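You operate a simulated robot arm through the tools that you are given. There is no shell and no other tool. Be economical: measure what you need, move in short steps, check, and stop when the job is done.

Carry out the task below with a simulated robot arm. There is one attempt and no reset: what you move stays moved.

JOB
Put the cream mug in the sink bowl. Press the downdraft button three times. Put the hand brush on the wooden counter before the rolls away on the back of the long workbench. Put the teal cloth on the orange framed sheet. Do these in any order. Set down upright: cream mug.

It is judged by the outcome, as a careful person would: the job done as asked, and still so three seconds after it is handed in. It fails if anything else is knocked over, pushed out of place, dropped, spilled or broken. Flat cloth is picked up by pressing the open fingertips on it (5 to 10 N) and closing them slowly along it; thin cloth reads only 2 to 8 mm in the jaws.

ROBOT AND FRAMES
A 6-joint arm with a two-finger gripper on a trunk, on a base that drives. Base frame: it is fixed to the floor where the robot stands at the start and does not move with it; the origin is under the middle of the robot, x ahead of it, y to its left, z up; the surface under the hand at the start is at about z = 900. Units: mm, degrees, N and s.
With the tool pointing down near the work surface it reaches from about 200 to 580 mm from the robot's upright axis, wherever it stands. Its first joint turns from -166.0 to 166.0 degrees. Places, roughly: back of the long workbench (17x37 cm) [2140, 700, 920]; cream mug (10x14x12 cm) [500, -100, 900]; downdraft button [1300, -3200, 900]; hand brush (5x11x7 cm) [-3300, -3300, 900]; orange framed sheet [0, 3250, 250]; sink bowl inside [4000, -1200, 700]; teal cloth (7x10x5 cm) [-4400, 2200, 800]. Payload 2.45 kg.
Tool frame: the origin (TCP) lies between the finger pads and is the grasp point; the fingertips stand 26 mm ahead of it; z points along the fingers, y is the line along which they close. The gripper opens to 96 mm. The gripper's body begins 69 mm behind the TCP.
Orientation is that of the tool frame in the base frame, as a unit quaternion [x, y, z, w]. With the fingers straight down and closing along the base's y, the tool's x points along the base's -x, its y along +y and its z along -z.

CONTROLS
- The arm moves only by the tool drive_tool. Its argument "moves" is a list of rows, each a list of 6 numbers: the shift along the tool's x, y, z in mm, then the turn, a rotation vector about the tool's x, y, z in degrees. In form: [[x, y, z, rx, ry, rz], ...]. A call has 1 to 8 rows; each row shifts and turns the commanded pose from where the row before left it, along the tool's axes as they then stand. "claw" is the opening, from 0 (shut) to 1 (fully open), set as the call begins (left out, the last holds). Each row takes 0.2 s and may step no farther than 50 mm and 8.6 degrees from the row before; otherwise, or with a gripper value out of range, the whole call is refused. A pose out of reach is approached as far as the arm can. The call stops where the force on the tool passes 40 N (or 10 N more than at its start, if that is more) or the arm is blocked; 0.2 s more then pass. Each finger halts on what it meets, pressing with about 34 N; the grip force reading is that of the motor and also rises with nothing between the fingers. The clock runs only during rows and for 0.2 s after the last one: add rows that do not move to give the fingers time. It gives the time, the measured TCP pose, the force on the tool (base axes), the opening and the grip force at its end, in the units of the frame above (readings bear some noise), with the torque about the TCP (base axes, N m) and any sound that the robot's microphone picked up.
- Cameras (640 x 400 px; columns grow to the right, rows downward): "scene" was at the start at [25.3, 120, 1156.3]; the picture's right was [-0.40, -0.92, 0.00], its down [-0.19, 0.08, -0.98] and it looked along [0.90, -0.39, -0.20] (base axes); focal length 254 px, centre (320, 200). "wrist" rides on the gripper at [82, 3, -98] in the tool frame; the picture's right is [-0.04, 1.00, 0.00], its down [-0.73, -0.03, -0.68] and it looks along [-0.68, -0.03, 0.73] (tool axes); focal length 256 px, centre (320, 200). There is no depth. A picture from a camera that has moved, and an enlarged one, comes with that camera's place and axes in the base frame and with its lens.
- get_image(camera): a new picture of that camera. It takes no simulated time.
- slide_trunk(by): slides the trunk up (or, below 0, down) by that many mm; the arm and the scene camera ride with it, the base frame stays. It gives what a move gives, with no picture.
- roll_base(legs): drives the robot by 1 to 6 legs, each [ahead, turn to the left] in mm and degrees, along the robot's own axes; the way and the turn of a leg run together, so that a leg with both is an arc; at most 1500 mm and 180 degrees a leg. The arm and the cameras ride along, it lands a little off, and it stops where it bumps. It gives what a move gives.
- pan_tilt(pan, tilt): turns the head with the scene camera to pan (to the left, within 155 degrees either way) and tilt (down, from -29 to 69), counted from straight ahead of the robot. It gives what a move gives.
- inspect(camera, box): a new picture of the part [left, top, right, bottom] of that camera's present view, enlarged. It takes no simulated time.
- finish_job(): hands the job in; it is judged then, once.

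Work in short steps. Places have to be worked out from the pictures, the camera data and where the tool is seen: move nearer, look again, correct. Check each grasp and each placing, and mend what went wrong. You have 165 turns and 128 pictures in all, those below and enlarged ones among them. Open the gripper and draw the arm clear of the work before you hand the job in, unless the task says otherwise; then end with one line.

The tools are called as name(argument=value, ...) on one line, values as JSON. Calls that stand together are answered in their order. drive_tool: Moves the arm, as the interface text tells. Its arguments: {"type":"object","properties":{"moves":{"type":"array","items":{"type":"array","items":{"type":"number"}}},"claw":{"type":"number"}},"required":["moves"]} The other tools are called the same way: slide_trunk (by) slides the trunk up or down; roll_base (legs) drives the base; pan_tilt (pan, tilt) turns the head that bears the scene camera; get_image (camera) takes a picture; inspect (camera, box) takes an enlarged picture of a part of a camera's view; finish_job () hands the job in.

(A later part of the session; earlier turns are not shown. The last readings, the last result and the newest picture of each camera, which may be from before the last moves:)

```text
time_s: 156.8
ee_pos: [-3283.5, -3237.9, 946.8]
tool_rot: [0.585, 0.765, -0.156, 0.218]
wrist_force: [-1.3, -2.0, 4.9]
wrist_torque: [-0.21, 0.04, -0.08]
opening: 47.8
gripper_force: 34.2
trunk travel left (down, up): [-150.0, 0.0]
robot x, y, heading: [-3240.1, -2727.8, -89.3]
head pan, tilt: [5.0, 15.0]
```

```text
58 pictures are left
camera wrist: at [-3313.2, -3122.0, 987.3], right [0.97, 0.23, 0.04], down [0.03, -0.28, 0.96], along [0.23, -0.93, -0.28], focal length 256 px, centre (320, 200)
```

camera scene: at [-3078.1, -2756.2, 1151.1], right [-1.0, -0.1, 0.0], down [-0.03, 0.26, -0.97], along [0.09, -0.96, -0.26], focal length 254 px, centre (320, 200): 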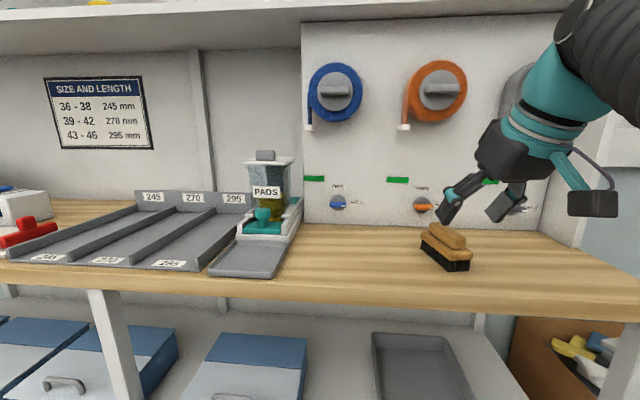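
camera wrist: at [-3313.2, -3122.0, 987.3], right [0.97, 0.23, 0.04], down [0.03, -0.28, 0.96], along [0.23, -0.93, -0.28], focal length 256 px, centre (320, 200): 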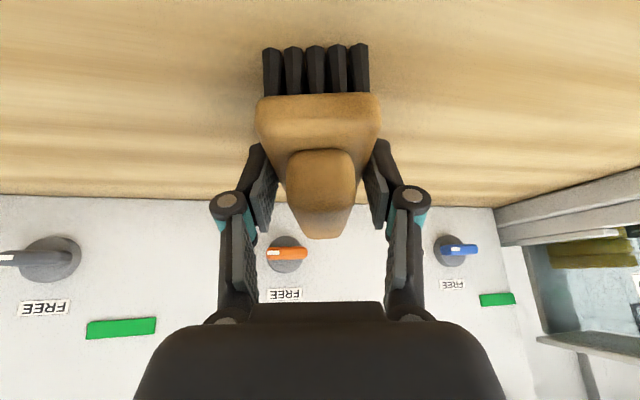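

Held by its plate at 47.8 mm. Lift 85 mm and retract.

drive_tool(moves=[[-14.5, 0.5, -24.3, 0, 0, 0], [-14.5, 0.5, -24.3, 0, 0, 0], [-14.5, 0.5, -24.3, 0, 0, 0], [31, 10, -18.5, 0, 0, 0], [31, 10, -18.5, 0, 0, 0], [31, 10, -18.5, 0, 0, 0], [31, 10, -18.5, 0, 0, 0], [0, 0, 0, 0, 0, 0]])

get_image(camera="wrist")

```text
time_s: 158.7
ee_pos: [-3283.5, -3088.0, 1030.5]
tool_rot: [0.585, 0.765, -0.155, 0.218]
wrist_force: [-0.8, -0.1, -0.8]
wrist_torque: [0.04, -0.01, 0.0]
opening: 47.4
gripper_force: 34.3
trunk travel left (down, up): [-150.0, 0.0]
robot x, y, heading: [-3244.8, -2725.6, -89.4]
head pan, tilt: [5.0, 15.0]
```

```text
57 pictures are left
camera wrist: at [-3314.0, -2972.4, 1071.7], right [0.97, 0.23, 0.04], down [0.03, -0.28, 0.96], along [0.23, -0.93, -0.28], focal length 256 px, centre (320, 200)
```

wrist: 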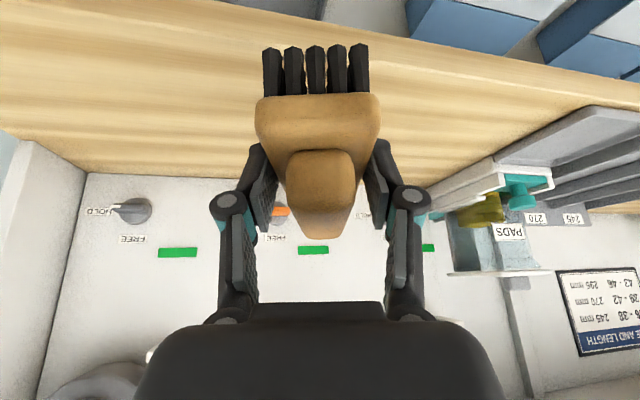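

Brush held securely. I back off and drive to the central aisle.

roll_base(legs=[[-500, 0], [0, 89.4], [1500, 0], [1500, 0], [80, 0], [0, 90]])

```text
time_s: 184.0
ee_pos: [-98.9, -1865.6, 1030.8]
tool_rot: [0.755, -0.598, -0.216, -0.159]
wrist_force: [0.3, 0.1, -1.9]
wrist_torque: [-0.02, 0.0, 0.02]
opening: 47.1
gripper_force: 34.0
trunk travel left (down, up): [-150.0, 0.0]
robot x, y, heading: [-151.2, -2229.8, 88.6]
head pan, tilt: [5.0, 15.0]
```

roll_base(legs=[[0, 1.6], [1500, 0], [1500, 0], [700, 0]])

pan_tilt(pan=-70, tilt=12)

get_image(camera="scene")

```text
time_s: 202.2
ee_pos: [-131.4, 1826.7, 1030.9]
tool_rot: [0.764, -0.586, -0.219, -0.156]
wrist_force: [0.0, -0.6, -1.1]
wrist_torque: [-0.01, -0.02, 0.04]
opening: 47.5
gripper_force: 34.0
trunk travel left (down, up): [-150.0, 0.0]
robot x, y, heading: [-173.8, 1463.9, 90.5]
head pan, tilt: [5.0, 15.0]
```

```text
time_s: 203.7
ee_pos: [-131.3, 1826.4, 1029.5]
tool_rot: [0.764, -0.586, -0.218, -0.156]
wrist_force: [-1.3, -0.5, -0.9]
wrist_torque: [0.0, -0.01, -0.04]
opening: 47.2
gripper_force: 33.4
trunk travel left (down, up): [-150.0, 0.0]
robot x, y, heading: [-172.0, 1465.4, 90.6]
head pan, tilt: [-70.0, 12.0]
```

```text
56 pictures are left
camera scene: at [-242.5, 1432.7, 1156.0], right [0.35, -0.94, 0.0], down [-0.19, -0.07, -0.98], along [0.92, 0.34, -0.21], focal length 254 px, centre (320, 200)
```

scene: 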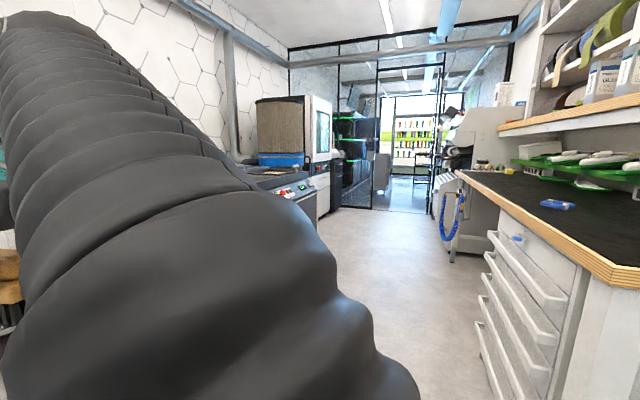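

The long workbench (black top, front y≈1080) runs along x on the right; the target is ≈(2140,700), near its far end. I drive along the corridor at y≈1600 to x≈2140 and turn to face it.

roll_base(legs=[[140, 0], [0, -90.5], [1500, 0], [800, 0], [0, -90]])

pan_tilt(pan=8, tilt=18)

get_image(camera="scene")

```text
time_s: 223.7
ee_pos: [2096.7, 1246.5, 1029.8]
tool_rot: [0.591, 0.761, -0.157, 0.218]
wrist_force: [-0.1, -0.8, -1.2]
wrist_torque: [-0.01, -0.05, -0.03]
opening: 47.4
gripper_force: 33.7
trunk travel left (down, up): [-150.0, 0.0]
robot x, y, heading: [2140.8, 1612.7, -90.2]
head pan, tilt: [-70.0, 12.0]
```

```text
time_s: 225.2
ee_pos: [2095.8, 1247.8, 1029.8]
tool_rot: [0.59, 0.761, -0.157, 0.217]
wrist_force: [0.4, 0.3, -1.1]
wrist_torque: [0.02, 0.03, 0.0]
opening: 47.4
gripper_force: 33.9
trunk travel left (down, up): [-150.0, 0.0]
robot x, y, heading: [2143.6, 1610.3, -90.4]
head pan, tilt: [8.0, 18.0]
```

```text
55 pictures are left
camera scene: at [2311.7, 1577.1, 1146.2], right [-0.99, -0.13, 0.0], down [-0.04, 0.31, -0.95], along [0.13, -0.94, -0.31], focal length 254 px, centre (320, 200)
```

scene: 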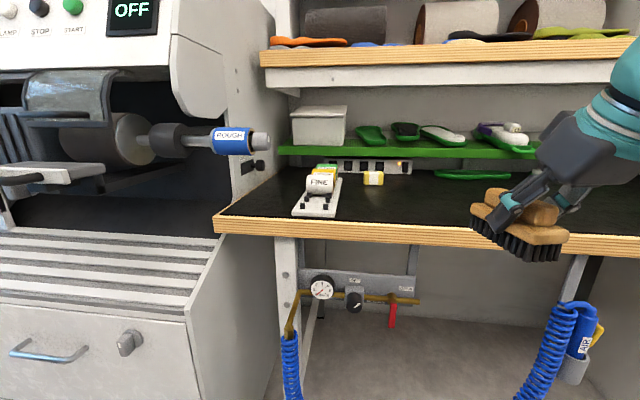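

Target spot lies on the bare black top right of the yellow item. It's deep (≈400 mm from the front edge), so I roll 200 mm closer and look with both cameras.

roll_base(legs=[[200, 0]])

get_image(camera="wrist")

get_image(camera="scene")

```text
time_s: 226.8
ee_pos: [2093.7, 1047.1, 1030.8]
tool_rot: [0.592, 0.76, -0.157, 0.217]
wrist_force: [0.7, 1.2, -0.9]
wrist_torque: [0.03, -0.04, 0.0]
opening: 47.4
gripper_force: 33.8
trunk travel left (down, up): [-150.0, 0.0]
robot x, y, heading: [2140.4, 1410.2, -90.5]
head pan, tilt: [8.0, 18.0]
```

```text
54 pictures are left
camera wrist: at [2066.3, 1163.2, 1071.8], right [0.98, 0.22, 0.04], down [0.02, -0.28, 0.96], along [0.22, -0.93, -0.28], focal length 256 px, centre (320, 200)
```

wrist: 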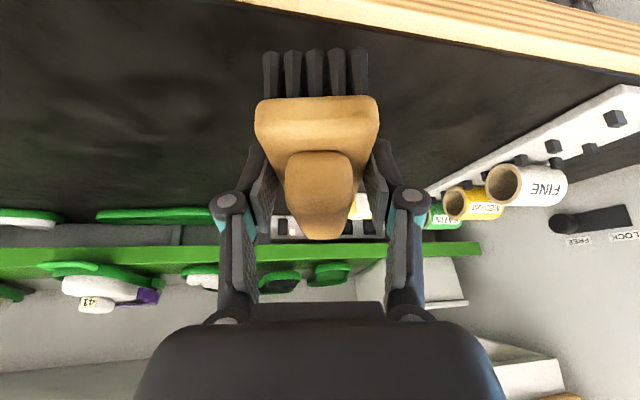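

```text
53 pictures are left
camera scene: at [2310.6, 1376.3, 1146.2], right [-0.99, -0.13, 0.0], down [-0.04, 0.31, -0.95], along [0.13, -0.94, -0.31], focal length 254 px, centre (320, 200)
```

scene: 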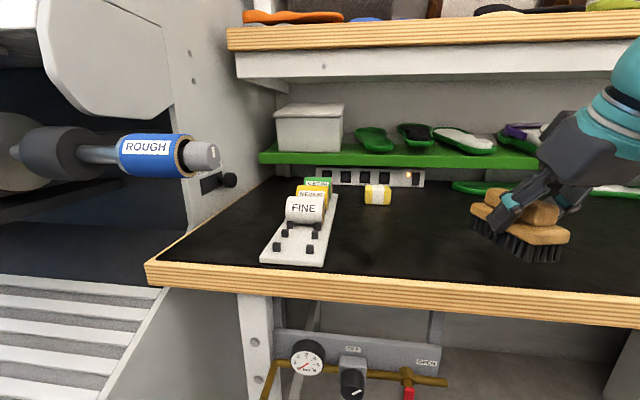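

Bench: front edge y≈1045, back ≈510, green shelf front (y≈493, z≈1010) well behind the spot. I roll 70 mm more and extend the arm to y≈725 above the surface.

roll_base(legs=[[70, 0]])

drive_tool(moves=[[-32.5, -10.5, 24.2, 0, 0, 0], [-32.5, -10.5, 24.2, 0, 0, 0], [-32.5, -10.5, 24.2, 0, 0, 0], [-32.5, -10.5, 24.2, 0, 0, 0], [-32.5, -10.5, 24.2, 0, 0, 0], [-32.5, -10.5, 24.2, 0, 0, 0], [0, 0, 0, 0, 0, 0]])

get_image(camera="scene")

```text
time_s: 227.8
ee_pos: [2093.8, 976.8, 1031.9]
tool_rot: [0.592, 0.76, -0.157, 0.217]
wrist_force: [0.0, 0.4, -0.7]
wrist_torque: [0.01, 0.0, 0.01]
opening: 47.3
gripper_force: 33.8
trunk travel left (down, up): [-150.0, 0.0]
robot x, y, heading: [2140.1, 1338.8, -90.5]
head pan, tilt: [8.0, 18.0]
```

```text
time_s: 229.4
ee_pos: [2093.3, 726.0, 1006.2]
tool_rot: [0.591, 0.761, -0.157, 0.217]
wrist_force: [-0.3, 0.0, -1.9]
wrist_torque: [0.04, 0.0, 0.0]
opening: 47.4
gripper_force: 33.9
trunk travel left (down, up): [-150.0, 0.0]
robot x, y, heading: [2138.6, 1341.5, -90.3]
head pan, tilt: [8.0, 18.0]
```

```text
52 pictures are left
camera scene: at [2310.2, 1306.0, 1146.2], right [-0.99, -0.13, 0.0], down [-0.04, 0.31, -0.95], along [0.13, -0.94, -0.31], focal length 254 px, centre (320, 200)
```

scene: 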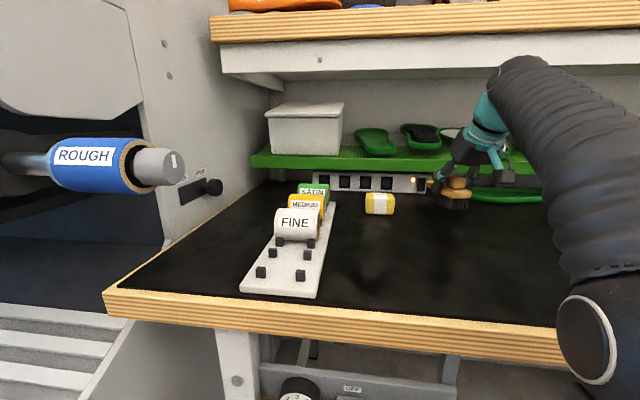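

Reached. I lower the brush: 34 mm, then small steps until contact.

drive_tool(moves=[[8.8, 0, 14.6, 0, 0, 0], [8.8, 0, 14.6, 0, 0, 0], [1.55, 0, 2.57, 0, 0, 0], [1.55, 0, 2.57, 0, 0, 0], [1.55, 0, 2.57, 0, 0, 0], [0, 0, 0, 0, 0, 0]])

```text
time_s: 230.8
ee_pos: [2095.3, 728.9, 965.1]
tool_rot: [0.591, 0.76, -0.157, 0.218]
wrist_force: [-0.7, -0.5, 29.1]
wrist_torque: [-0.55, -0.09, 0.09]
opening: 46.9
gripper_force: 33.7
trunk travel left (down, up): [-150.0, 0.0]
robot x, y, heading: [2141.6, 1338.6, -90.1]
head pan, tilt: [8.0, 18.0]
```

Contact (29 N). Ease 1 mm and open.

drive_tool(moves=[[-0.8, 0, -1.3, 0, 0, 0], [0, 0, 0, 0, 0, 0]])

drive_tool(moves=[[0, 0, 0, 0, 0, 0], [0, 0, 0, 0, 0, 0], [0, 0, 0, 0, 0, 0]], claw=0.9)

drive_tool(moves=[[-15, 0, -25, 0, 0, 0], [-15, 0, -25, 0, 0, 0], [0, 0, 0, 0, 0, 0]])

get_image(camera="wrist")

get_image(camera="scene")

```text
time_s: 231.4
ee_pos: [2094.7, 728.7, 963.2]
tool_rot: [0.592, 0.76, -0.156, 0.217]
wrist_force: [0.6, 4.5, 20.3]
wrist_torque: [-0.58, -0.11, 0.07]
opening: 47.0
gripper_force: 33.9
trunk travel left (down, up): [-150.0, 0.0]
robot x, y, heading: [2138.9, 1342.0, -90.2]
head pan, tilt: [8.0, 18.0]
```

```text
time_s: 232.2
ee_pos: [2094.6, 726.9, 962.5]
tool_rot: [0.592, 0.76, -0.156, 0.217]
wrist_force: [0.0, -0.3, -0.6]
wrist_torque: [0.0, 0.03, 0.0]
opening: 86.2
gripper_force: 0.1
trunk travel left (down, up): [-150.0, 0.0]
robot x, y, heading: [2140.0, 1340.8, -90.8]
head pan, tilt: [8.0, 18.0]
```

```text
time_s: 233.0
ee_pos: [2092.3, 726.3, 1022.8]
tool_rot: [0.593, 0.76, -0.157, 0.216]
wrist_force: [-0.4, 0.3, 0.0]
wrist_torque: [-0.01, -0.02, 0.01]
opening: 86.3
gripper_force: 0.1
trunk travel left (down, up): [-150.0, 0.0]
robot x, y, heading: [2138.1, 1341.5, -90.5]
head pan, tilt: [8.0, 18.0]
```

```text
51 pictures are left
camera wrist: at [2065.5, 843.7, 1063.8], right [0.98, 0.22, 0.04], down [0.02, -0.28, 0.96], along [0.22, -0.93, -0.28], focal length 256 px, centre (320, 200)
```

wrist: 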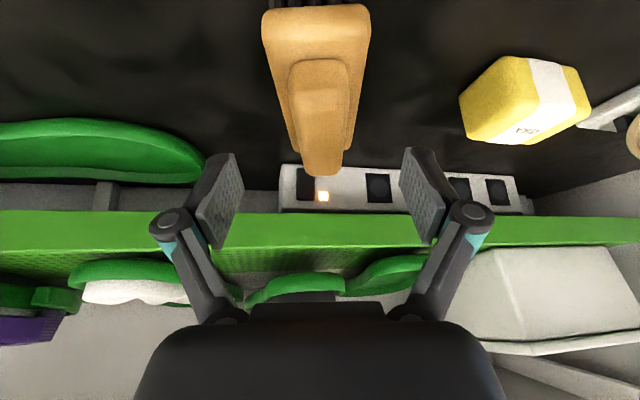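

```text
50 pictures are left
camera scene: at [2310.2, 1306.1, 1146.2], right [-0.99, -0.13, 0.0], down [-0.04, 0.31, -0.95], along [0.13, -0.94, -0.31], focal length 254 px, centre (320, 200)
```

scene: 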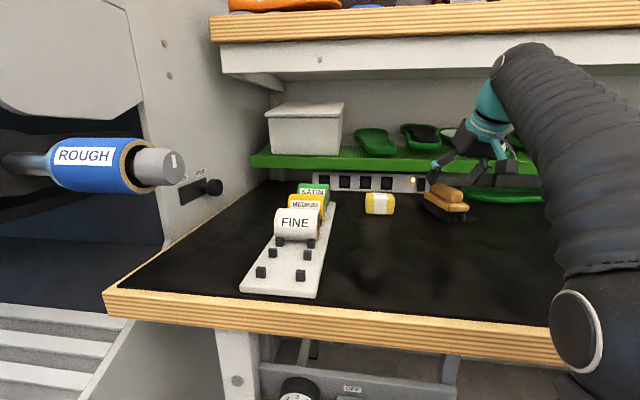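

The brush stands well on the back of the bench. I retract, back out, and drive toward the teal cloth at (-4400,2200).

drive_tool(moves=[[-5, 0, -8.6, 0, 0, 0], [34.7, 10.4, -20.7, 0, 0, 0], [34.7, 10.4, -20.7, 0, 0, 0], [34.7, 10.4, -20.7, 0, 0, 0], [34.7, 10.4, -20.7, 0, 0, 0], [34.7, 10.4, -20.7, 0, 0, 0], [34.7, 10.4, -20.7, 0, 0, 0], [0, 0, 0, 0, 0, 0]])

roll_base(legs=[[-290, 0], [0, -89.5], [1500, 0], [1500, 0], [1450, 0]])

pan_tilt(pan=10, tilt=12)

get_image(camera="scene")

```text
time_s: 234.8
ee_pos: [2094.0, 978.8, 1031.4]
tool_rot: [0.592, 0.76, -0.157, 0.218]
wrist_force: [-1.4, 0.6, 0.3]
wrist_torque: [0.0, 0.04, -0.01]
opening: 86.1
gripper_force: 0.1
trunk travel left (down, up): [-150.0, 0.0]
robot x, y, heading: [2143.2, 1341.9, -90.6]
head pan, tilt: [8.0, 18.0]
```

```text
time_s: 261.6
ee_pos: [-2697.9, 1711.1, 1032.2]
tool_rot: [0.956, 0.121, -0.264, 0.043]
wrist_force: [-0.7, 0.2, -0.1]
wrist_torque: [0.02, 0.0, 0.04]
opening: 86.3
gripper_force: 0.1
trunk travel left (down, up): [-150.0, 0.0]
robot x, y, heading: [-2334.8, 1665.2, 179.9]
head pan, tilt: [8.0, 18.0]
```

```text
time_s: 262.3
ee_pos: [-2697.2, 1711.8, 1031.9]
tool_rot: [0.956, 0.121, -0.265, 0.043]
wrist_force: [-0.1, -0.2, 0.2]
wrist_torque: [0.02, 0.03, -0.02]
opening: 86.5
gripper_force: 0.0
trunk travel left (down, up): [-150.0, 0.0]
robot x, y, heading: [-2332.8, 1668.0, 179.9]
head pan, tilt: [10.0, 12.0]
```

```text
49 pictures are left
camera scene: at [-2366.6, 1492.6, 1155.9], right [-0.17, 0.99, 0.0], down [0.21, 0.04, -0.98], along [-0.96, -0.17, -0.21], focal length 254 px, centre (320, 200)
```

scene: 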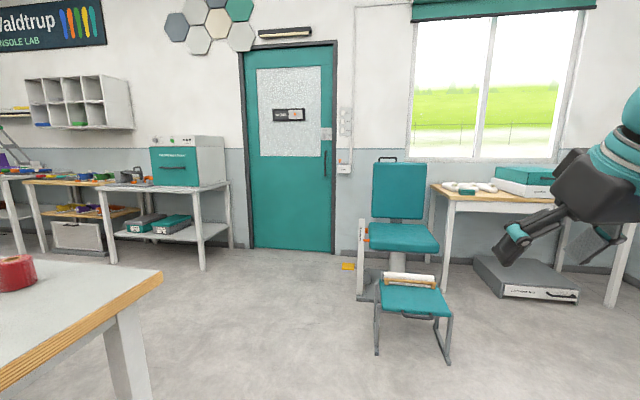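

inspect(camera="scene", box=[420, 155, 560, 235])

```text
4.57 times, centred on (490, 195) of scene
camera zoom: at [-2366.6, 1492.6, 1155.9], right [-0.17, 0.99, 0.0], down [0.21, 0.04, -0.98], along [-0.96, -0.17, -0.21], focal length 1163 px, centre (-457, 223)
```

zoom: 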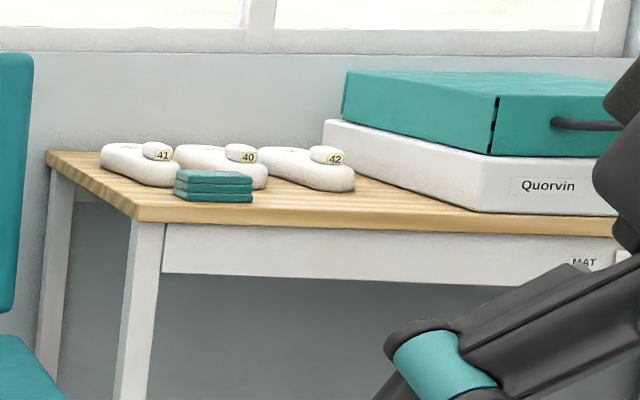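

The cloth is a folded stack (~100 mm along y, 70 along x) at ≈(-4390,2240) on the desk, white forms right behind. Chair and stool are to its left, so I approach at y≈2380 facing -x.

roll_base(legs=[[0, -36.5], [1200, 0], [0, 36.5], [300, 0]])

pan_tilt(pan=0, tilt=20)

get_image(camera="scene")

```text
time_s: 273.5
ee_pos: [-3975.0, 2428.6, 1032.0]
tool_rot: [0.955, 0.125, -0.264, 0.043]
wrist_force: [0.2, 0.0, 0.4]
wrist_torque: [-0.02, -0.03, 0.02]
opening: 86.6
gripper_force: 0.0
trunk travel left (down, up): [-150.0, 0.0]
robot x, y, heading: [-3612.7, 2385.0, -179.7]
head pan, tilt: [10.0, 12.0]
```

```text
time_s: 274.3
ee_pos: [-3975.0, 2428.1, 1031.6]
tool_rot: [0.955, 0.125, -0.264, 0.044]
wrist_force: [-1.2, -0.3, -0.9]
wrist_torque: [-0.02, -0.01, 0.0]
opening: 86.0
gripper_force: 0.1
trunk travel left (down, up): [-150.0, 0.0]
robot x, y, heading: [-3610.6, 2385.1, -179.5]
head pan, tilt: [0.0, 20.0]
```

```text
47 pictures are left
camera scene: at [-3643.7, 2227.7, 1143.0], right [-0.01, 1.0, 0.0], down [0.34, 0.0, -0.94], along [-0.94, -0.01, -0.34], focal length 254 px, centre (320, 200)
```

scene: 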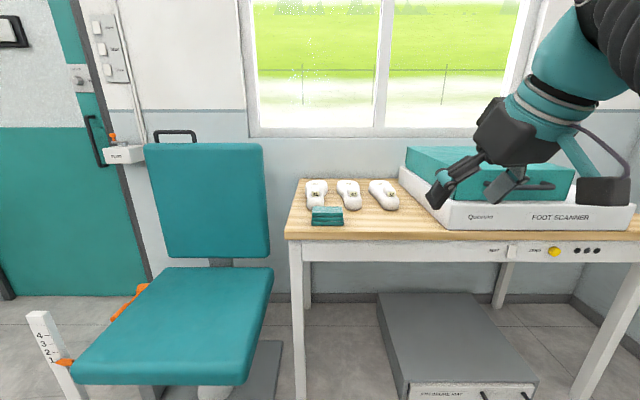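

inspect(camera="scene", box=[280, 165, 420, 250])

```text
4.57 times, centred on (350, 208) of scene
camera zoom: at [-3643.7, 2227.7, 1143.0], right [-0.01, 1.0, 0.0], down [0.34, 0.0, -0.94], along [-0.94, -0.01, -0.34], focal length 1163 px, centre (183, 166)
```

zoom: 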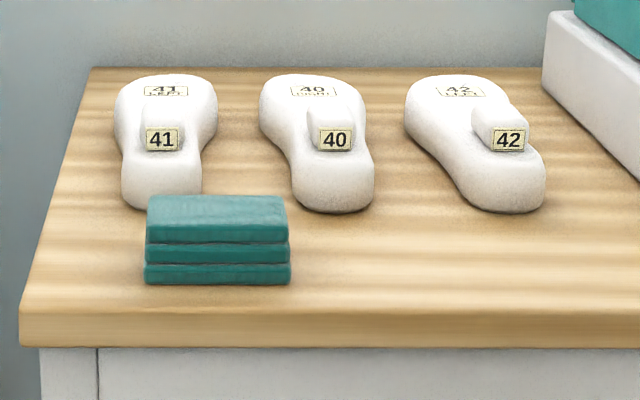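

Cloth: x≈-4359…-4425, y≈2194–2292, desk z≈800, top ≈845; the forms start at x≈-4480. I roll closer, straighten the hand to vertical and yaw it 75° so the jaws close along x.

roll_base(legs=[[335, 0]])

drive_tool(moves=[[0, 0, 0, 0, 8.2, 0], [0, 0, 0, 0, 8.2, 0], [0, 0, 0, 0, 8.2, 0], [0, 0, 20, 0, 7.2, 0], [0, 0, 20, 0, 0, -8.3], [0, 0, 0, 0, 0, -8.3], [0, 0, 0, 0, 0, -8.3], [0, 0, 0, 0, 0, -8.3]], claw=1)

drive_tool(moves=[[0, 0, 0, 0, 0, -8.3], [0, 0, 0, 0, 0, -8.3], [0, 0, 0, 0, 0, -8.3], [0, 0, 0, 0, 0, -8.3], [0, 0, 0, 0, 0, -8.3], [0, 0, 0, 0, 0, 0]])

get_image(camera="wrist")

```text
time_s: 276.5
ee_pos: [-4312.8, 2426.3, 1031.1]
tool_rot: [0.955, 0.125, -0.265, 0.044]
wrist_force: [1.0, 0.2, 0.1]
wrist_torque: [-0.01, 0.0, 0.0]
opening: 86.2
gripper_force: 0.2
trunk travel left (down, up): [-150.0, 0.0]
robot x, y, heading: [-3947.9, 2383.8, -179.9]
head pan, tilt: [0.0, 20.0]
```

```text
time_s: 278.3
ee_pos: [-4314.7, 2425.7, 984.1]
tool_rot: [0.912, 0.411, 0.005, 0.011]
wrist_force: [-0.5, -0.2, 0.0]
wrist_torque: [0.02, 0.03, -0.04]
opening: 96.0
gripper_force: 0.0
out of reach, approached as far as the arm can: row 4
trunk travel left (down, up): [-150.0, 0.0]
robot x, y, heading: [-3948.4, 2386.1, -179.9]
head pan, tilt: [0.0, 20.0]
```

```text
time_s: 279.7
ee_pos: [-4314.0, 2425.9, 985.9]
tool_rot: [0.708, 0.706, 0.001, 0.011]
wrist_force: [0.3, -0.5, 0.8]
wrist_torque: [-0.01, 0.01, -0.01]
opening: 95.8
gripper_force: 0.2
trunk travel left (down, up): [-150.0, 0.0]
robot x, y, heading: [-3948.9, 2383.0, -179.7]
head pan, tilt: [0.0, 20.0]
```

```text
45 pictures are left
camera wrist: at [-4313.2, 2507.5, 1081.4], right [1.0, -0.04, 0.02], down [-0.04, -0.72, 0.69], along [-0.02, -0.69, -0.72], focal length 256 px, centre (320, 200)
```

wrist: 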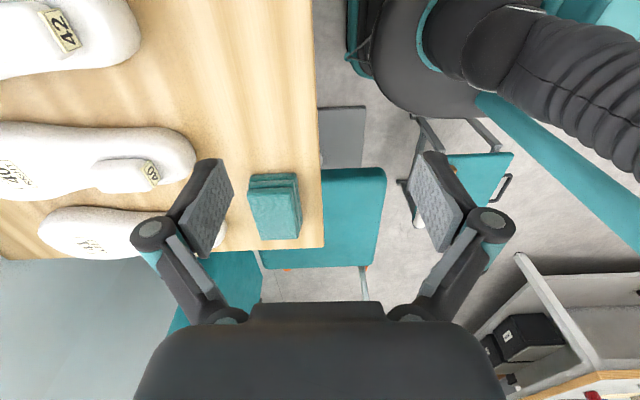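

Hand is vertical with jaws along x. Cloth top centre ≈(-4380,2252). I move above it and look.

drive_tool(moves=[[-43.5, -17, 0, 0, 0, 0], [-43.5, -17, 0, 0, 0, 0], [-43.5, -17, 0, 0, 0, 0], [-43.5, -17, 0, 0, 0, 0], [0, 0, 30, 0, 0, 0], [0, 0, 30, 0, 0, 0], [0, 0, 0, 0, 0, 0]])

get_image(camera="wrist")

inspect(camera="scene", box=[160, 180, 480, 380])

```text
time_s: 281.3
ee_pos: [-4382.1, 2251.8, 926.4]
tool_rot: [0.708, 0.706, 0.001, 0.011]
wrist_force: [0.2, 0.4, -0.5]
wrist_torque: [0.03, 0.03, -0.03]
opening: 96.0
gripper_force: 0.1
trunk travel left (down, up): [-150.0, 0.0]
robot x, y, heading: [-3950.9, 2383.9, -179.7]
head pan, tilt: [0.0, 20.0]
```

```text
44 pictures are left
camera wrist: at [-4379.8, 2333.3, 1022.3], right [1.0, -0.04, 0.02], down [-0.04, -0.72, 0.69], along [-0.02, -0.69, -0.72], focal length 256 px, centre (320, 200)
```

wrist: 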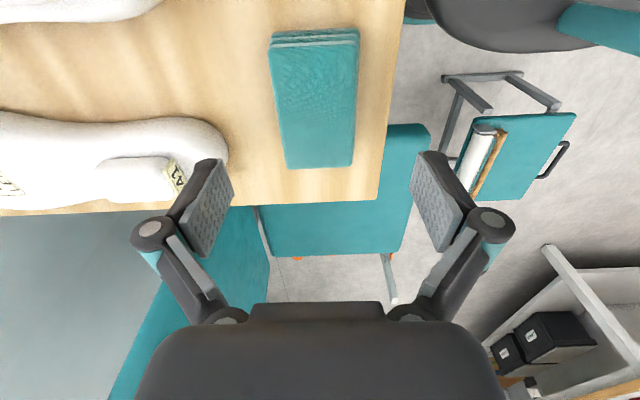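

```text
2.00 times, centred on (320, 280) of scene
camera zoom: at [-3982.2, 2225.7, 1142.9], right [-0.01, 1.0, 0.0], down [0.34, 0.0, -0.94], along [-0.94, 0.0, -0.34], focal length 509 px, centre (320, 40)
```

zoom: 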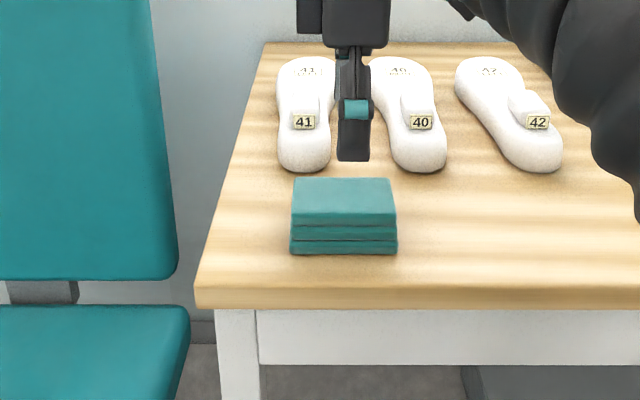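

Cloth is centred between the jaws (x −4356…−4410), form is ~45 mm behind the far finger. Descend 93 mm.

drive_tool(moves=[[-2, 0, 31, 0, 0, 0], [-2, 0, 31, 0, 0, 0], [0, 0, 25, 0, 0, 0], [0, 0, 5, 0, 0, 0], [0, 0, 0, 0, 0, 0]])

inspect(camera="scene", box=[240, 180, 400, 340])

```text
time_s: 282.5
ee_pos: [-4379.9, 2246.3, 834.1]
tool_rot: [0.709, 0.706, 0.001, 0.012]
wrist_force: [0.5, 0.8, -0.5]
wrist_torque: [0.01, 0.01, -0.01]
opening: 95.9
gripper_force: 0.0
trunk travel left (down, up): [-150.0, 0.0]
robot x, y, heading: [-3951.8, 2381.4, -180.0]
head pan, tilt: [0.0, 20.0]
```

```text
2.50 times, centred on (320, 260) of scene
camera zoom: at [-3982.1, 2225.7, 1142.9], right [-0.01, 1.0, 0.0], down [0.34, 0.0, -0.94], along [-0.94, 0.0, -0.34], focal length 636 px, centre (320, 50)
```

zoom: 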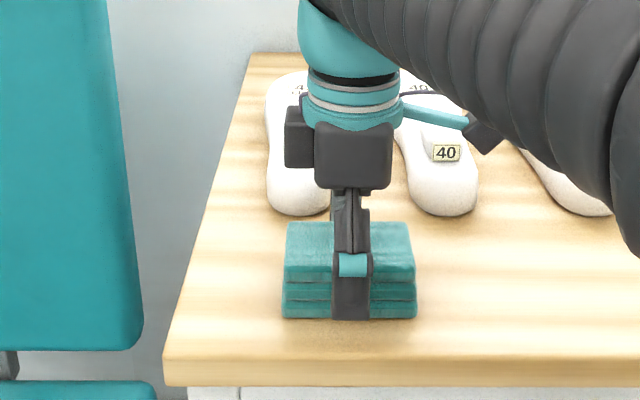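

Fingers straddle the stack front and back, tips just above the desk. Close.

drive_tool(moves=[[0, 0, 0, 0, 0, 0], [0, 0, 0, 0, 0, 0], [0, 0, 0, 0, 0, 0], [0, 0, 0, 0, 0, 0]], claw=0)

drive_tool(moves=[[0, 0, -20, 0, 0, 0], [0, 0, -20, 0, 0, 0], [0, 0, 0, 0, 0, 0]])

inspect(camera="scene", box=[240, 160, 400, 320])

```text
time_s: 283.5
ee_pos: [-4380.3, 2244.7, 834.9]
tool_rot: [0.708, 0.706, 0.001, 0.011]
wrist_force: [0.2, -0.1, 8.6]
wrist_torque: [-0.01, 0.12, 0.02]
opening: 64.1
gripper_force: 34.4
trunk travel left (down, up): [-150.0, 0.0]
robot x, y, heading: [-3951.6, 2385.5, -179.7]
head pan, tilt: [0.0, 20.0]
```

```text
time_s: 284.3
ee_pos: [-4381.3, 2246.6, 875.2]
tool_rot: [0.708, 0.706, 0.001, 0.011]
wrist_force: [-0.3, 0.4, -0.6]
wrist_torque: [0.0, -0.02, 0.0]
opening: 64.2
gripper_force: 33.9
trunk travel left (down, up): [-150.0, 0.0]
robot x, y, heading: [-3948.1, 2386.9, -179.6]
head pan, tilt: [0.0, 20.0]
```

```text
2.50 times, centred on (320, 240) of scene
camera zoom: at [-3982.2, 2225.7, 1142.9], right [-0.01, 1.0, 0.0], down [0.34, 0.0, -0.94], along [-0.94, 0.0, -0.34], focal length 636 px, centre (320, 100)
```

zoom: 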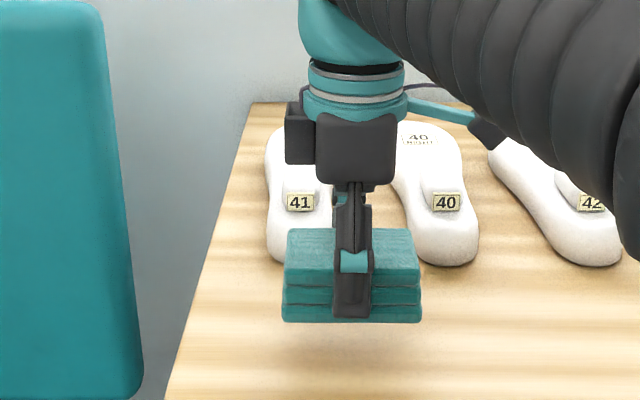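

Cloth stack held (64 mm). I lift higher, pull in, then back away and drive toward the orange framed sheet at (0,3250).

drive_tool(moves=[[0, 0, -40, 0, 0, 0], [0, 0, -40, 0, 0, 0], [0, 0, -25, 0, 0, 0], [0, 35, 0, 0, 0, 0], [35, 35, 0, 0, 0, 0], [35, 0, 0, 0, 0, 0], [0, 0, 0, 0, 0, 0]])

roll_base(legs=[[-750, 0], [0, -180], [1500, 0], [1400, 0]])

pan_tilt(pan=60, tilt=25)

get_image(camera="scene")

```text
time_s: 285.9
ee_pos: [-4312.7, 2318.6, 978.6]
tool_rot: [0.708, 0.707, 0.001, 0.011]
wrist_force: [0.6, 0.0, -0.5]
wrist_torque: [-0.01, 0.01, -0.01]
opening: 64.1
gripper_force: 34.2
trunk travel left (down, up): [-150.0, 0.0]
robot x, y, heading: [-3950.1, 2381.7, -179.9]
head pan, tilt: [0.0, 20.0]
```

```text
time_s: 311.0
ee_pos: [75.7, 2440.3, 979.3]
tool_rot: [-0.703, 0.711, 0.011, -0.001]
wrist_force: [-0.2, 0.1, 0.2]
wrist_torque: [0.0, -0.02, 0.02]
opening: 63.8
gripper_force: 34.0
trunk travel left (down, up): [-150.0, 0.0]
robot x, y, heading: [-289.1, 2377.1, -0.2]
head pan, tilt: [0.0, 20.0]
```

```text
time_s: 312.3
ee_pos: [74.9, 2441.2, 979.3]
tool_rot: [-0.704, 0.71, 0.011, -0.001]
wrist_force: [0.2, -0.1, -0.2]
wrist_torque: [0.0, 0.0, 0.0]
opening: 64.0
gripper_force: 33.3
trunk travel left (down, up): [-150.0, 0.0]
robot x, y, heading: [-288.1, 2377.4, -0.1]
head pan, tilt: [60.0, 25.0]
```

```text
40 pictures are left
camera scene: at [-303.0, 2613.9, 1134.8], right [0.86, -0.5, 0.0], down [-0.21, -0.37, -0.91], along [0.46, 0.78, -0.42], focal length 254 px, centre (320, 200)
```

scene: 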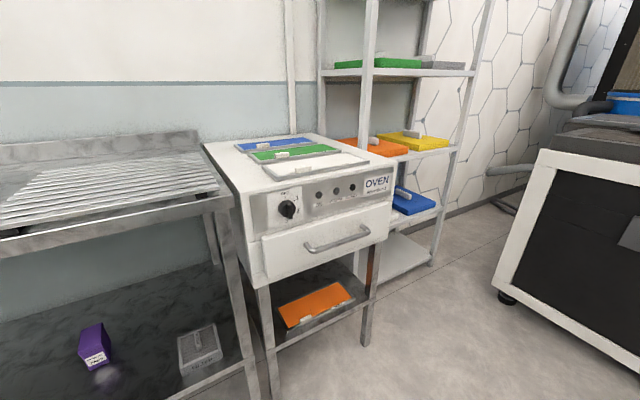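

The orange sheet lies on the low shelf under the oven (z≈250, x≈-50…270, y≈3250–3385), with the oven body starting at z≈560. My vertical grip won't fit beneath, so I'll set the cloth on the empty corner of the long workbench, regrip it with a nearly horizontal hand, then bring it here. First I yaw the hand back 90°, and drive to the bench corner.

drive_tool(moves=[[0, 0, 0, 0, 0, 8.2], [0, 0, 0, 0, 0, 8.2], [0, 0, 0, 0, 0, 8.2], [0, 0, 0, 0, 0, 8.2], [0, 0, 0, 0, 0, 8.2], [0, 0, 0, 0, 0, 8.2]])

drive_tool(moves=[[0, 0, 0, 0, 0, 8.2], [0, 0, 0, 0, 0, 8.2], [0, 0, 0, 0, 0, 8.2], [0, 0, 0, 0, 0, 8.2], [0, 0, 0, 0, 0, 8.0], [0, 0, 0, 0, 0, 0]])

roll_base(legs=[[0, -44.5], [1220, 0], [0, -45.5]])

pan_tilt(pan=0, tilt=25)

get_image(camera="scene")

```text
time_s: 313.7
ee_pos: [74.1, 2439.7, 977.7]
tool_rot: [-0.343, 0.939, 0.011, -0.006]
wrist_force: [-0.5, -0.4, -0.3]
wrist_torque: [0.03, 0.03, -0.02]
opening: 63.9
gripper_force: 34.0
trunk travel left (down, up): [-150.0, 0.0]
robot x, y, heading: [-290.9, 2376.7, -0.2]
head pan, tilt: [60.0, 25.0]
```

```text
time_s: 315.1
ee_pos: [73.3, 2440.5, 978.9]
tool_rot: [0.005, 1.0, 0.007, -0.008]
wrist_force: [0.0, -0.3, 0.2]
wrist_torque: [-0.01, -0.01, -0.03]
opening: 63.9
gripper_force: 33.8
trunk travel left (down, up): [-150.0, 0.0]
robot x, y, heading: [-287.1, 2376.4, 0.2]
head pan, tilt: [60.0, 25.0]
```

```text
time_s: 325.3
ee_pos: [636.9, 1159.5, 979.8]
tool_rot: [0.712, 0.702, 0.011, -0.001]
wrist_force: [-0.2, 0.2, 0.5]
wrist_torque: [0.0, 0.03, 0.01]
opening: 64.0
gripper_force: 34.1
trunk travel left (down, up): [-150.0, 0.0]
robot x, y, heading: [574.0, 1523.7, -90.4]
head pan, tilt: [60.0, 25.0]
```

```text
time_s: 326.6
ee_pos: [637.2, 1159.5, 979.3]
tool_rot: [0.712, 0.702, 0.011, -0.001]
wrist_force: [-0.1, 0.1, 0.0]
wrist_torque: [0.04, 0.0, -0.03]
opening: 63.9
gripper_force: 34.0
trunk travel left (down, up): [-150.0, 0.0]
robot x, y, heading: [575.2, 1521.5, -90.0]
head pan, tilt: [0.0, 25.0]
```

```text
39 pictures are left
camera scene: at [732.1, 1490.4, 1134.8], right [-1.0, 0.0, 0.0], down [0.0, 0.42, -0.91], along [0.0, -0.91, -0.42], focal length 254 px, centre (320, 200)
```

scene: 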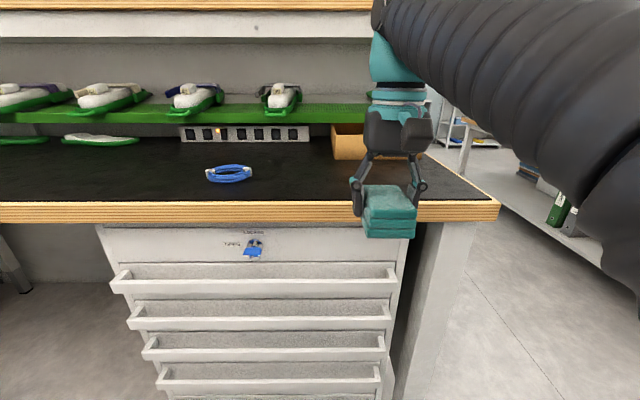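

Bench corner is clear around (637,960). Roll 100 mm, extend 100 mm, then lower.

roll_base(legs=[[100, 0]])

drive_tool(moves=[[-35, 0, 0, 0, 0, 0], [-35, 0, 0, 0, 0, 0], [-30, 0, 0, 0, 0, 0], [0, 0, 8, 0, 0, 0], [0, 0, 4, 0, 0, 0], [0, 0, 2, 0, 0, 0], [0, 0, 2, 0, 0, 0], [0, 0, 2, 0, 0, 0]])

```text
time_s: 327.8
ee_pos: [637.7, 1059.8, 979.6]
tool_rot: [0.712, 0.702, 0.011, -0.001]
wrist_force: [0.5, 0.5, -0.4]
wrist_torque: [-0.02, 0.0, 0.02]
opening: 63.9
gripper_force: 33.3
trunk travel left (down, up): [-150.0, 0.0]
robot x, y, heading: [574.7, 1422.0, -90.4]
head pan, tilt: [0.0, 25.0]
```

```text
time_s: 329.6
ee_pos: [634.5, 959.8, 961.2]
tool_rot: [0.712, 0.703, 0.011, 0.001]
wrist_force: [-0.2, -4.3, 37.2]
wrist_torque: [-0.09, 0.0, 0.02]
opening: 64.5
gripper_force: 33.9
trunk travel left (down, up): [-150.0, 0.0]
robot x, y, heading: [572.3, 1425.0, -90.1]
head pan, tilt: [0.0, 25.0]
```

Contact. Ease, open, and lift off.

drive_tool(moves=[[0, 0, -2, 0, 0, 0], [0, 0, 0, 0, 0, 0]])

drive_tool(moves=[[0, 0, 0, 0, 0, 0], [0, 0, 0, 0, 0, 0], [0, 0, -20, 0, 0, 0], [0, 0, -20, 0, 0, 0], [45, 0, 0, 0, -8.2, 0], [45, 0, 0, 0, -8.2, 0], [45, 0, 0, 0, -8.2, 0], [20, 0, -40, 0, -8.2, 0]], claw=1)

get_image(camera="scene")

```text
time_s: 330.2
ee_pos: [635.9, 960.7, 961.7]
tool_rot: [0.712, 0.702, 0.011, -0.002]
wrist_force: [-0.3, 3.5, 19.3]
wrist_torque: [-0.21, 0.04, 0.02]
opening: 63.8
gripper_force: 33.8
trunk travel left (down, up): [-150.0, 0.0]
robot x, y, heading: [576.0, 1425.9, -90.7]
head pan, tilt: [0.0, 25.0]
```

```text
time_s: 332.0
ee_pos: [636.2, 1125.5, 1012.6]
tool_rot: [0.686, 0.674, -0.19, 0.197]
wrist_force: [0.6, -0.5, -0.4]
wrist_torque: [0.01, 0.03, -0.01]
opening: 96.1
gripper_force: 0.1
trunk travel left (down, up): [-150.0, 0.0]
robot x, y, heading: [575.9, 1427.6, -90.4]
head pan, tilt: [0.0, 25.0]
```

```text
38 pictures are left
camera scene: at [731.8, 1389.6, 1134.8], right [-1.0, 0.01, 0.0], down [0.0, 0.42, -0.91], along [-0.01, -0.91, -0.42], focal length 254 px, centre (320, 200)
```

scene: 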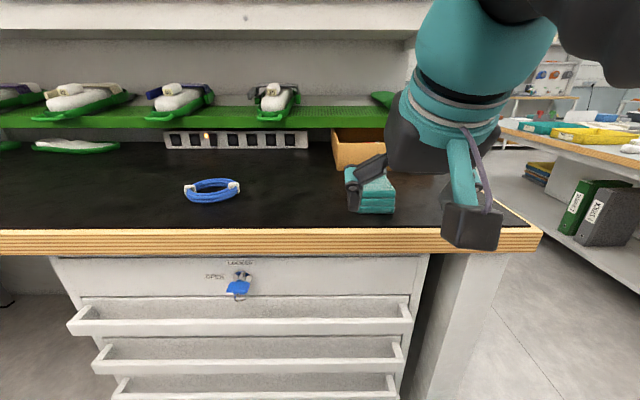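

Cloth sits well on the bench. I back the base 120 mm while keeping the hand out front, and tilt it to ~60° from vertical.

roll_base(legs=[[-120, 0]])

drive_tool(moves=[[-25.4, 0, 15.9, 0, -7, 0], [-23.3, 0, 18.9, 0, -7, 0], [-20.8, 0, 21.6, 0, -7, 0], [-18, 0, 24, 0, -7, 0], [0, 0, 0, 0, 0, 0]])

get_image(camera="wrist")

get_image(camera="scene")

```text
time_s: 333.2
ee_pos: [637.8, 1246.3, 1013.1]
tool_rot: [0.687, 0.673, -0.191, 0.197]
wrist_force: [-0.4, 0.1, 0.2]
wrist_torque: [-0.01, -0.02, 0.01]
opening: 96.0
gripper_force: 0.0
trunk travel left (down, up): [-150.0, 0.0]
robot x, y, heading: [575.4, 1545.4, -90.1]
head pan, tilt: [0.0, 25.0]
```

```text
time_s: 334.4
ee_pos: [636.2, 1126.9, 1012.2]
tool_rot: [0.619, 0.606, -0.351, 0.355]
wrist_force: [0.0, 0.5, -0.4]
wrist_torque: [0.03, -0.01, 0.01]
opening: 95.9
gripper_force: 0.0
trunk travel left (down, up): [-150.0, 0.0]
robot x, y, heading: [576.2, 1545.9, -90.3]
head pan, tilt: [0.0, 25.0]
```

```text
37 pictures are left
camera wrist: at [641.1, 1250.8, 990.3], right [1.0, -0.03, 0.05], down [-0.04, 0.22, 0.97], along [-0.04, -0.97, 0.22], focal length 256 px, centre (320, 200)
```

wrist: 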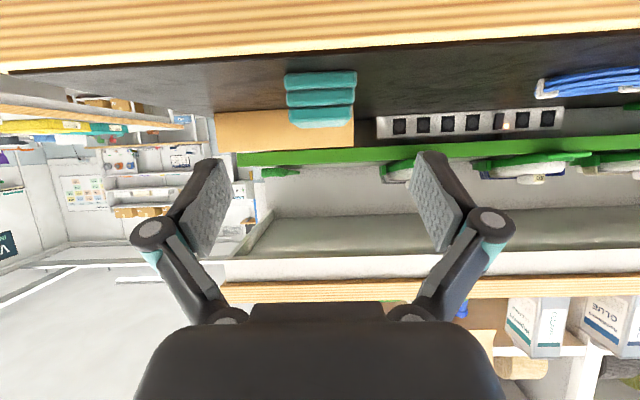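

```text
36 pictures are left
camera scene: at [732.1, 1509.6, 1134.8], right [-1.0, 0.01, 0.0], down [0.0, 0.42, -0.91], along [-0.01, -0.91, -0.42], focal length 254 px, centre (320, 200)
```

scene: 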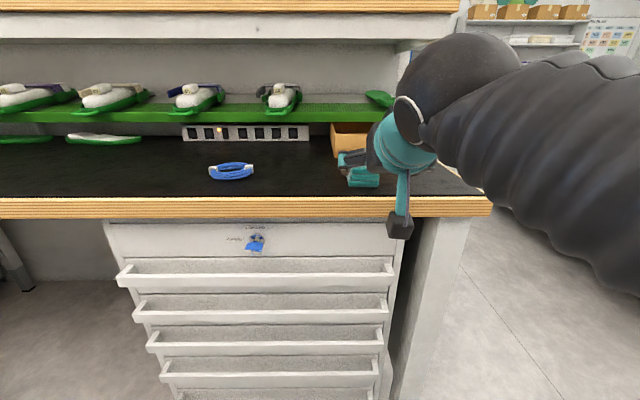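

Cloth is aligned at x≈636. I lower to just above bench level in front of it, then slide the open fingers along both sides.

drive_tool(moves=[[7, 0, 42.8, 0, 0, 0], [7, 0, 42.8, 0, 0, 0], [-14.7, 0, 28, 0, 0, 0], [-14.7, 0, 28, 0, 0, 0], [-14.7, 0, 28, 0, 0, 0], [0, 0, 0, 0, 0, 0]])

get_image(camera="wrist")

```text
time_s: 335.8
ee_pos: [634.8, 965.2, 953.6]
tool_rot: [0.62, 0.606, -0.351, 0.354]
wrist_force: [-0.2, -0.1, 0.0]
wrist_torque: [0.03, 0.0, 0.02]
opening: 96.0
gripper_force: 0.1
trunk travel left (down, up): [-150.0, 0.0]
robot x, y, heading: [575.9, 1544.2, -90.3]
head pan, tilt: [0.0, 25.0]
```

```text
35 pictures are left
camera wrist: at [638.8, 1089.1, 930.8], right [1.0, -0.03, 0.05], down [-0.04, 0.22, 0.97], along [-0.04, -0.98, 0.22], focal length 256 px, centre (320, 200)
```

wrist: 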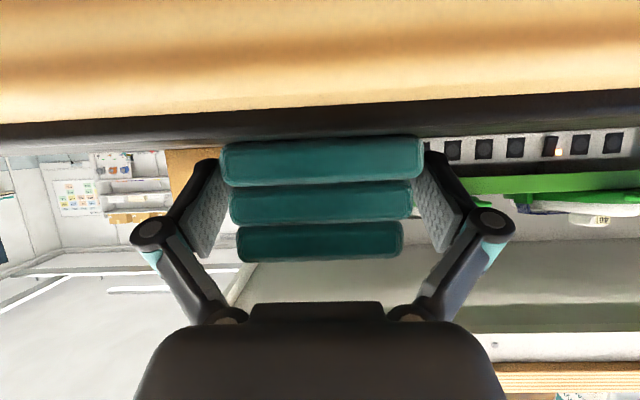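

The cloth is between the jaws. Close and lift a little.

drive_tool(moves=[[0, 0, 0, 0, 0, 0], [0, 0, 0, 0, 0, 0], [0, 0, 0, 0, 0, 0], [0, 0, 0, 0, 0, 0]], claw=0)

drive_tool(moves=[[-26, 0, -15, 0, 0, 0], [-26, 0, -15, 0, 0, 0], [0, 0, 0, 0, 0, 0]])

get_image(camera="wrist")

get_image(camera="scene")

```text
time_s: 336.8
ee_pos: [634.0, 964.6, 952.7]
tool_rot: [0.619, 0.606, -0.351, 0.355]
wrist_force: [-0.7, 1.4, 2.9]
wrist_torque: [0.05, 0.01, -0.02]
opening: 73.6
gripper_force: 34.0
trunk travel left (down, up): [-150.0, 0.0]
robot x, y, heading: [576.0, 1542.5, -90.4]
head pan, tilt: [0.0, 25.0]
```

```text
time_s: 337.6
ee_pos: [633.2, 962.9, 1012.1]
tool_rot: [0.62, 0.605, -0.352, 0.354]
wrist_force: [-0.2, 0.1, 0.3]
wrist_torque: [-0.01, 0.0, 0.0]
opening: 72.7
gripper_force: 33.4
trunk travel left (down, up): [-150.0, 0.0]
robot x, y, heading: [574.3, 1546.5, -90.2]
head pan, tilt: [0.0, 25.0]
```

```text
34 pictures are left
camera wrist: at [638.2, 1088.0, 990.6], right [1.0, -0.03, 0.05], down [-0.04, 0.22, 0.98], along [-0.04, -0.98, 0.22], focal length 256 px, centre (320, 200)
```

wrist: 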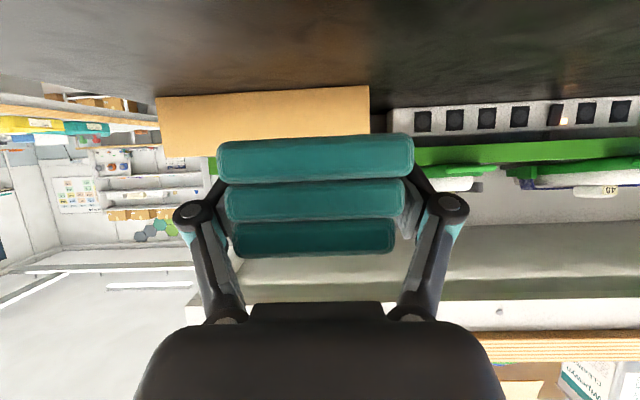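

```text
33 pictures are left
camera scene: at [732.2, 1509.5, 1134.8], right [-1.0, 0.01, 0.0], down [0.0, 0.42, -0.91], along [-0.01, -0.91, -0.42], focal length 254 px, centre (320, 200)
```

scene: 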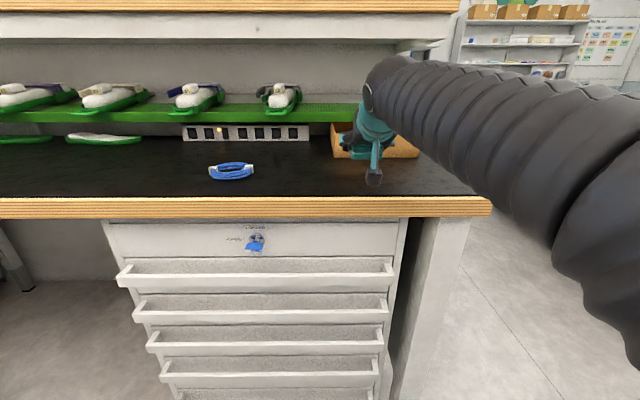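

Cloth is held whole with the hand near-horizontal. Retract, and drive to face the oven at about (110,2450).

drive_tool(moves=[[18.8, 0, -32.5, 0, 0, 0], [18.8, 0, -32.5, 0, 0, 0], [18.8, 0, -32.5, 0, 0, 0], [18.8, 0, -32.5, 0, 0, 0], [0, 0, 0, 0, 0, 0]])

roll_base(legs=[[-200, 0], [0, -146.3], [845, 0], [0, -33.4]])

pan_tilt(pan=0, tilt=40)

get_image(camera="scene")

```text
time_s: 338.8
ee_pos: [635.2, 1113.8, 1013.6]
tool_rot: [0.621, 0.605, -0.351, 0.354]
wrist_force: [1.1, 1.0, -0.8]
wrist_torque: [-0.02, 0.02, 0.0]
opening: 71.4
gripper_force: 34.1
trunk travel left (down, up): [-150.0, 0.0]
robot x, y, heading: [570.0, 1543.6, -90.3]
head pan, tilt: [0.0, 25.0]
```

```text
time_s: 352.1
ee_pos: [43.2, 2875.4, 1014.5]
tool_rot: [-0.606, 0.619, 0.355, 0.351]
wrist_force: [0.2, 0.3, -0.8]
wrist_torque: [0.02, 0.01, 0.03]
opening: 64.4
gripper_force: 34.4
trunk travel left (down, up): [-150.0, 0.0]
robot x, y, heading: [104.9, 2444.0, 89.8]
head pan, tilt: [0.0, 25.0]
```

```text
time_s: 352.9
ee_pos: [44.5, 2877.0, 1014.0]
tool_rot: [-0.607, 0.618, 0.356, 0.351]
wrist_force: [0.0, 0.1, 0.2]
wrist_torque: [-0.02, 0.0, 0.0]
opening: 64.2
gripper_force: 34.2
trunk travel left (down, up): [-150.0, 0.0]
robot x, y, heading: [108.5, 2443.5, 89.6]
head pan, tilt: [0.0, 40.0]
```

```text
32 pictures are left
camera scene: at [-51.3, 2470.2, 1111.6], right [1.0, 0.0, 0.0], down [0.0, -0.64, -0.77], along [0.0, 0.77, -0.64], focal length 254 px, centre (320, 200)
```

scene: 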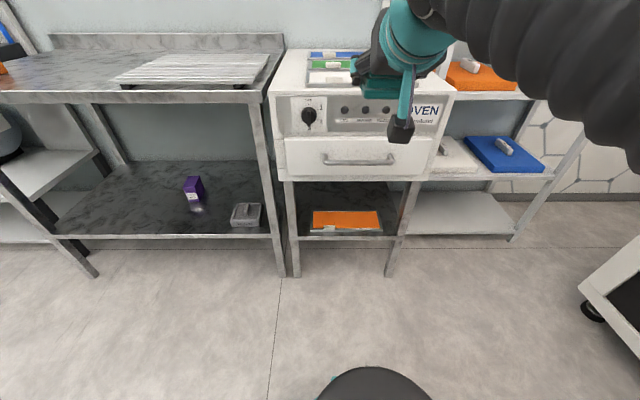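

inspect(camera="scene", box=[280, 175, 410, 255])

get_image(camera="wrist")

```text
4.92 times, centred on (345, 215) of scene
camera zoom: at [-51.3, 2470.2, 1111.6], right [1.0, 0.0, 0.0], down [0.0, -0.64, -0.77], along [0.0, 0.77, -0.64], focal length 1252 px, centre (197, 126)
```

zoom: 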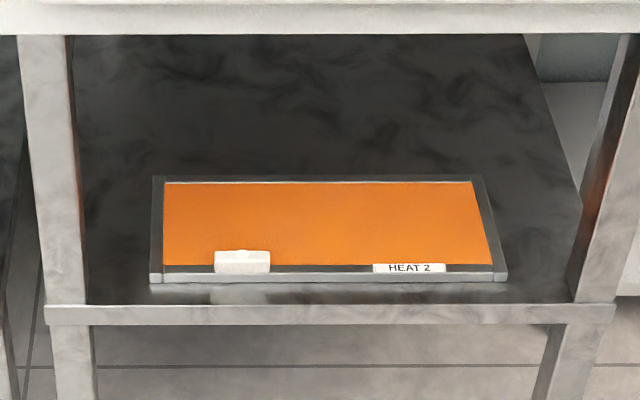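

```text
30 pictures are left
camera wrist: at [38.9, 2748.9, 992.2], right [-1.0, 0.03, 0.05], down [0.04, -0.22, 0.97], along [0.04, 0.98, 0.22], focal length 256 px, centre (320, 200)
```

wrist: 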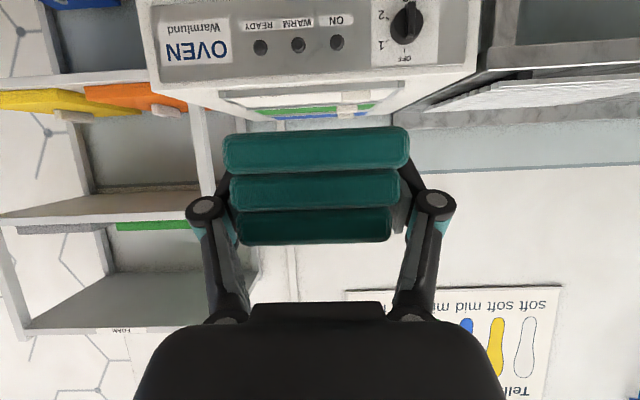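

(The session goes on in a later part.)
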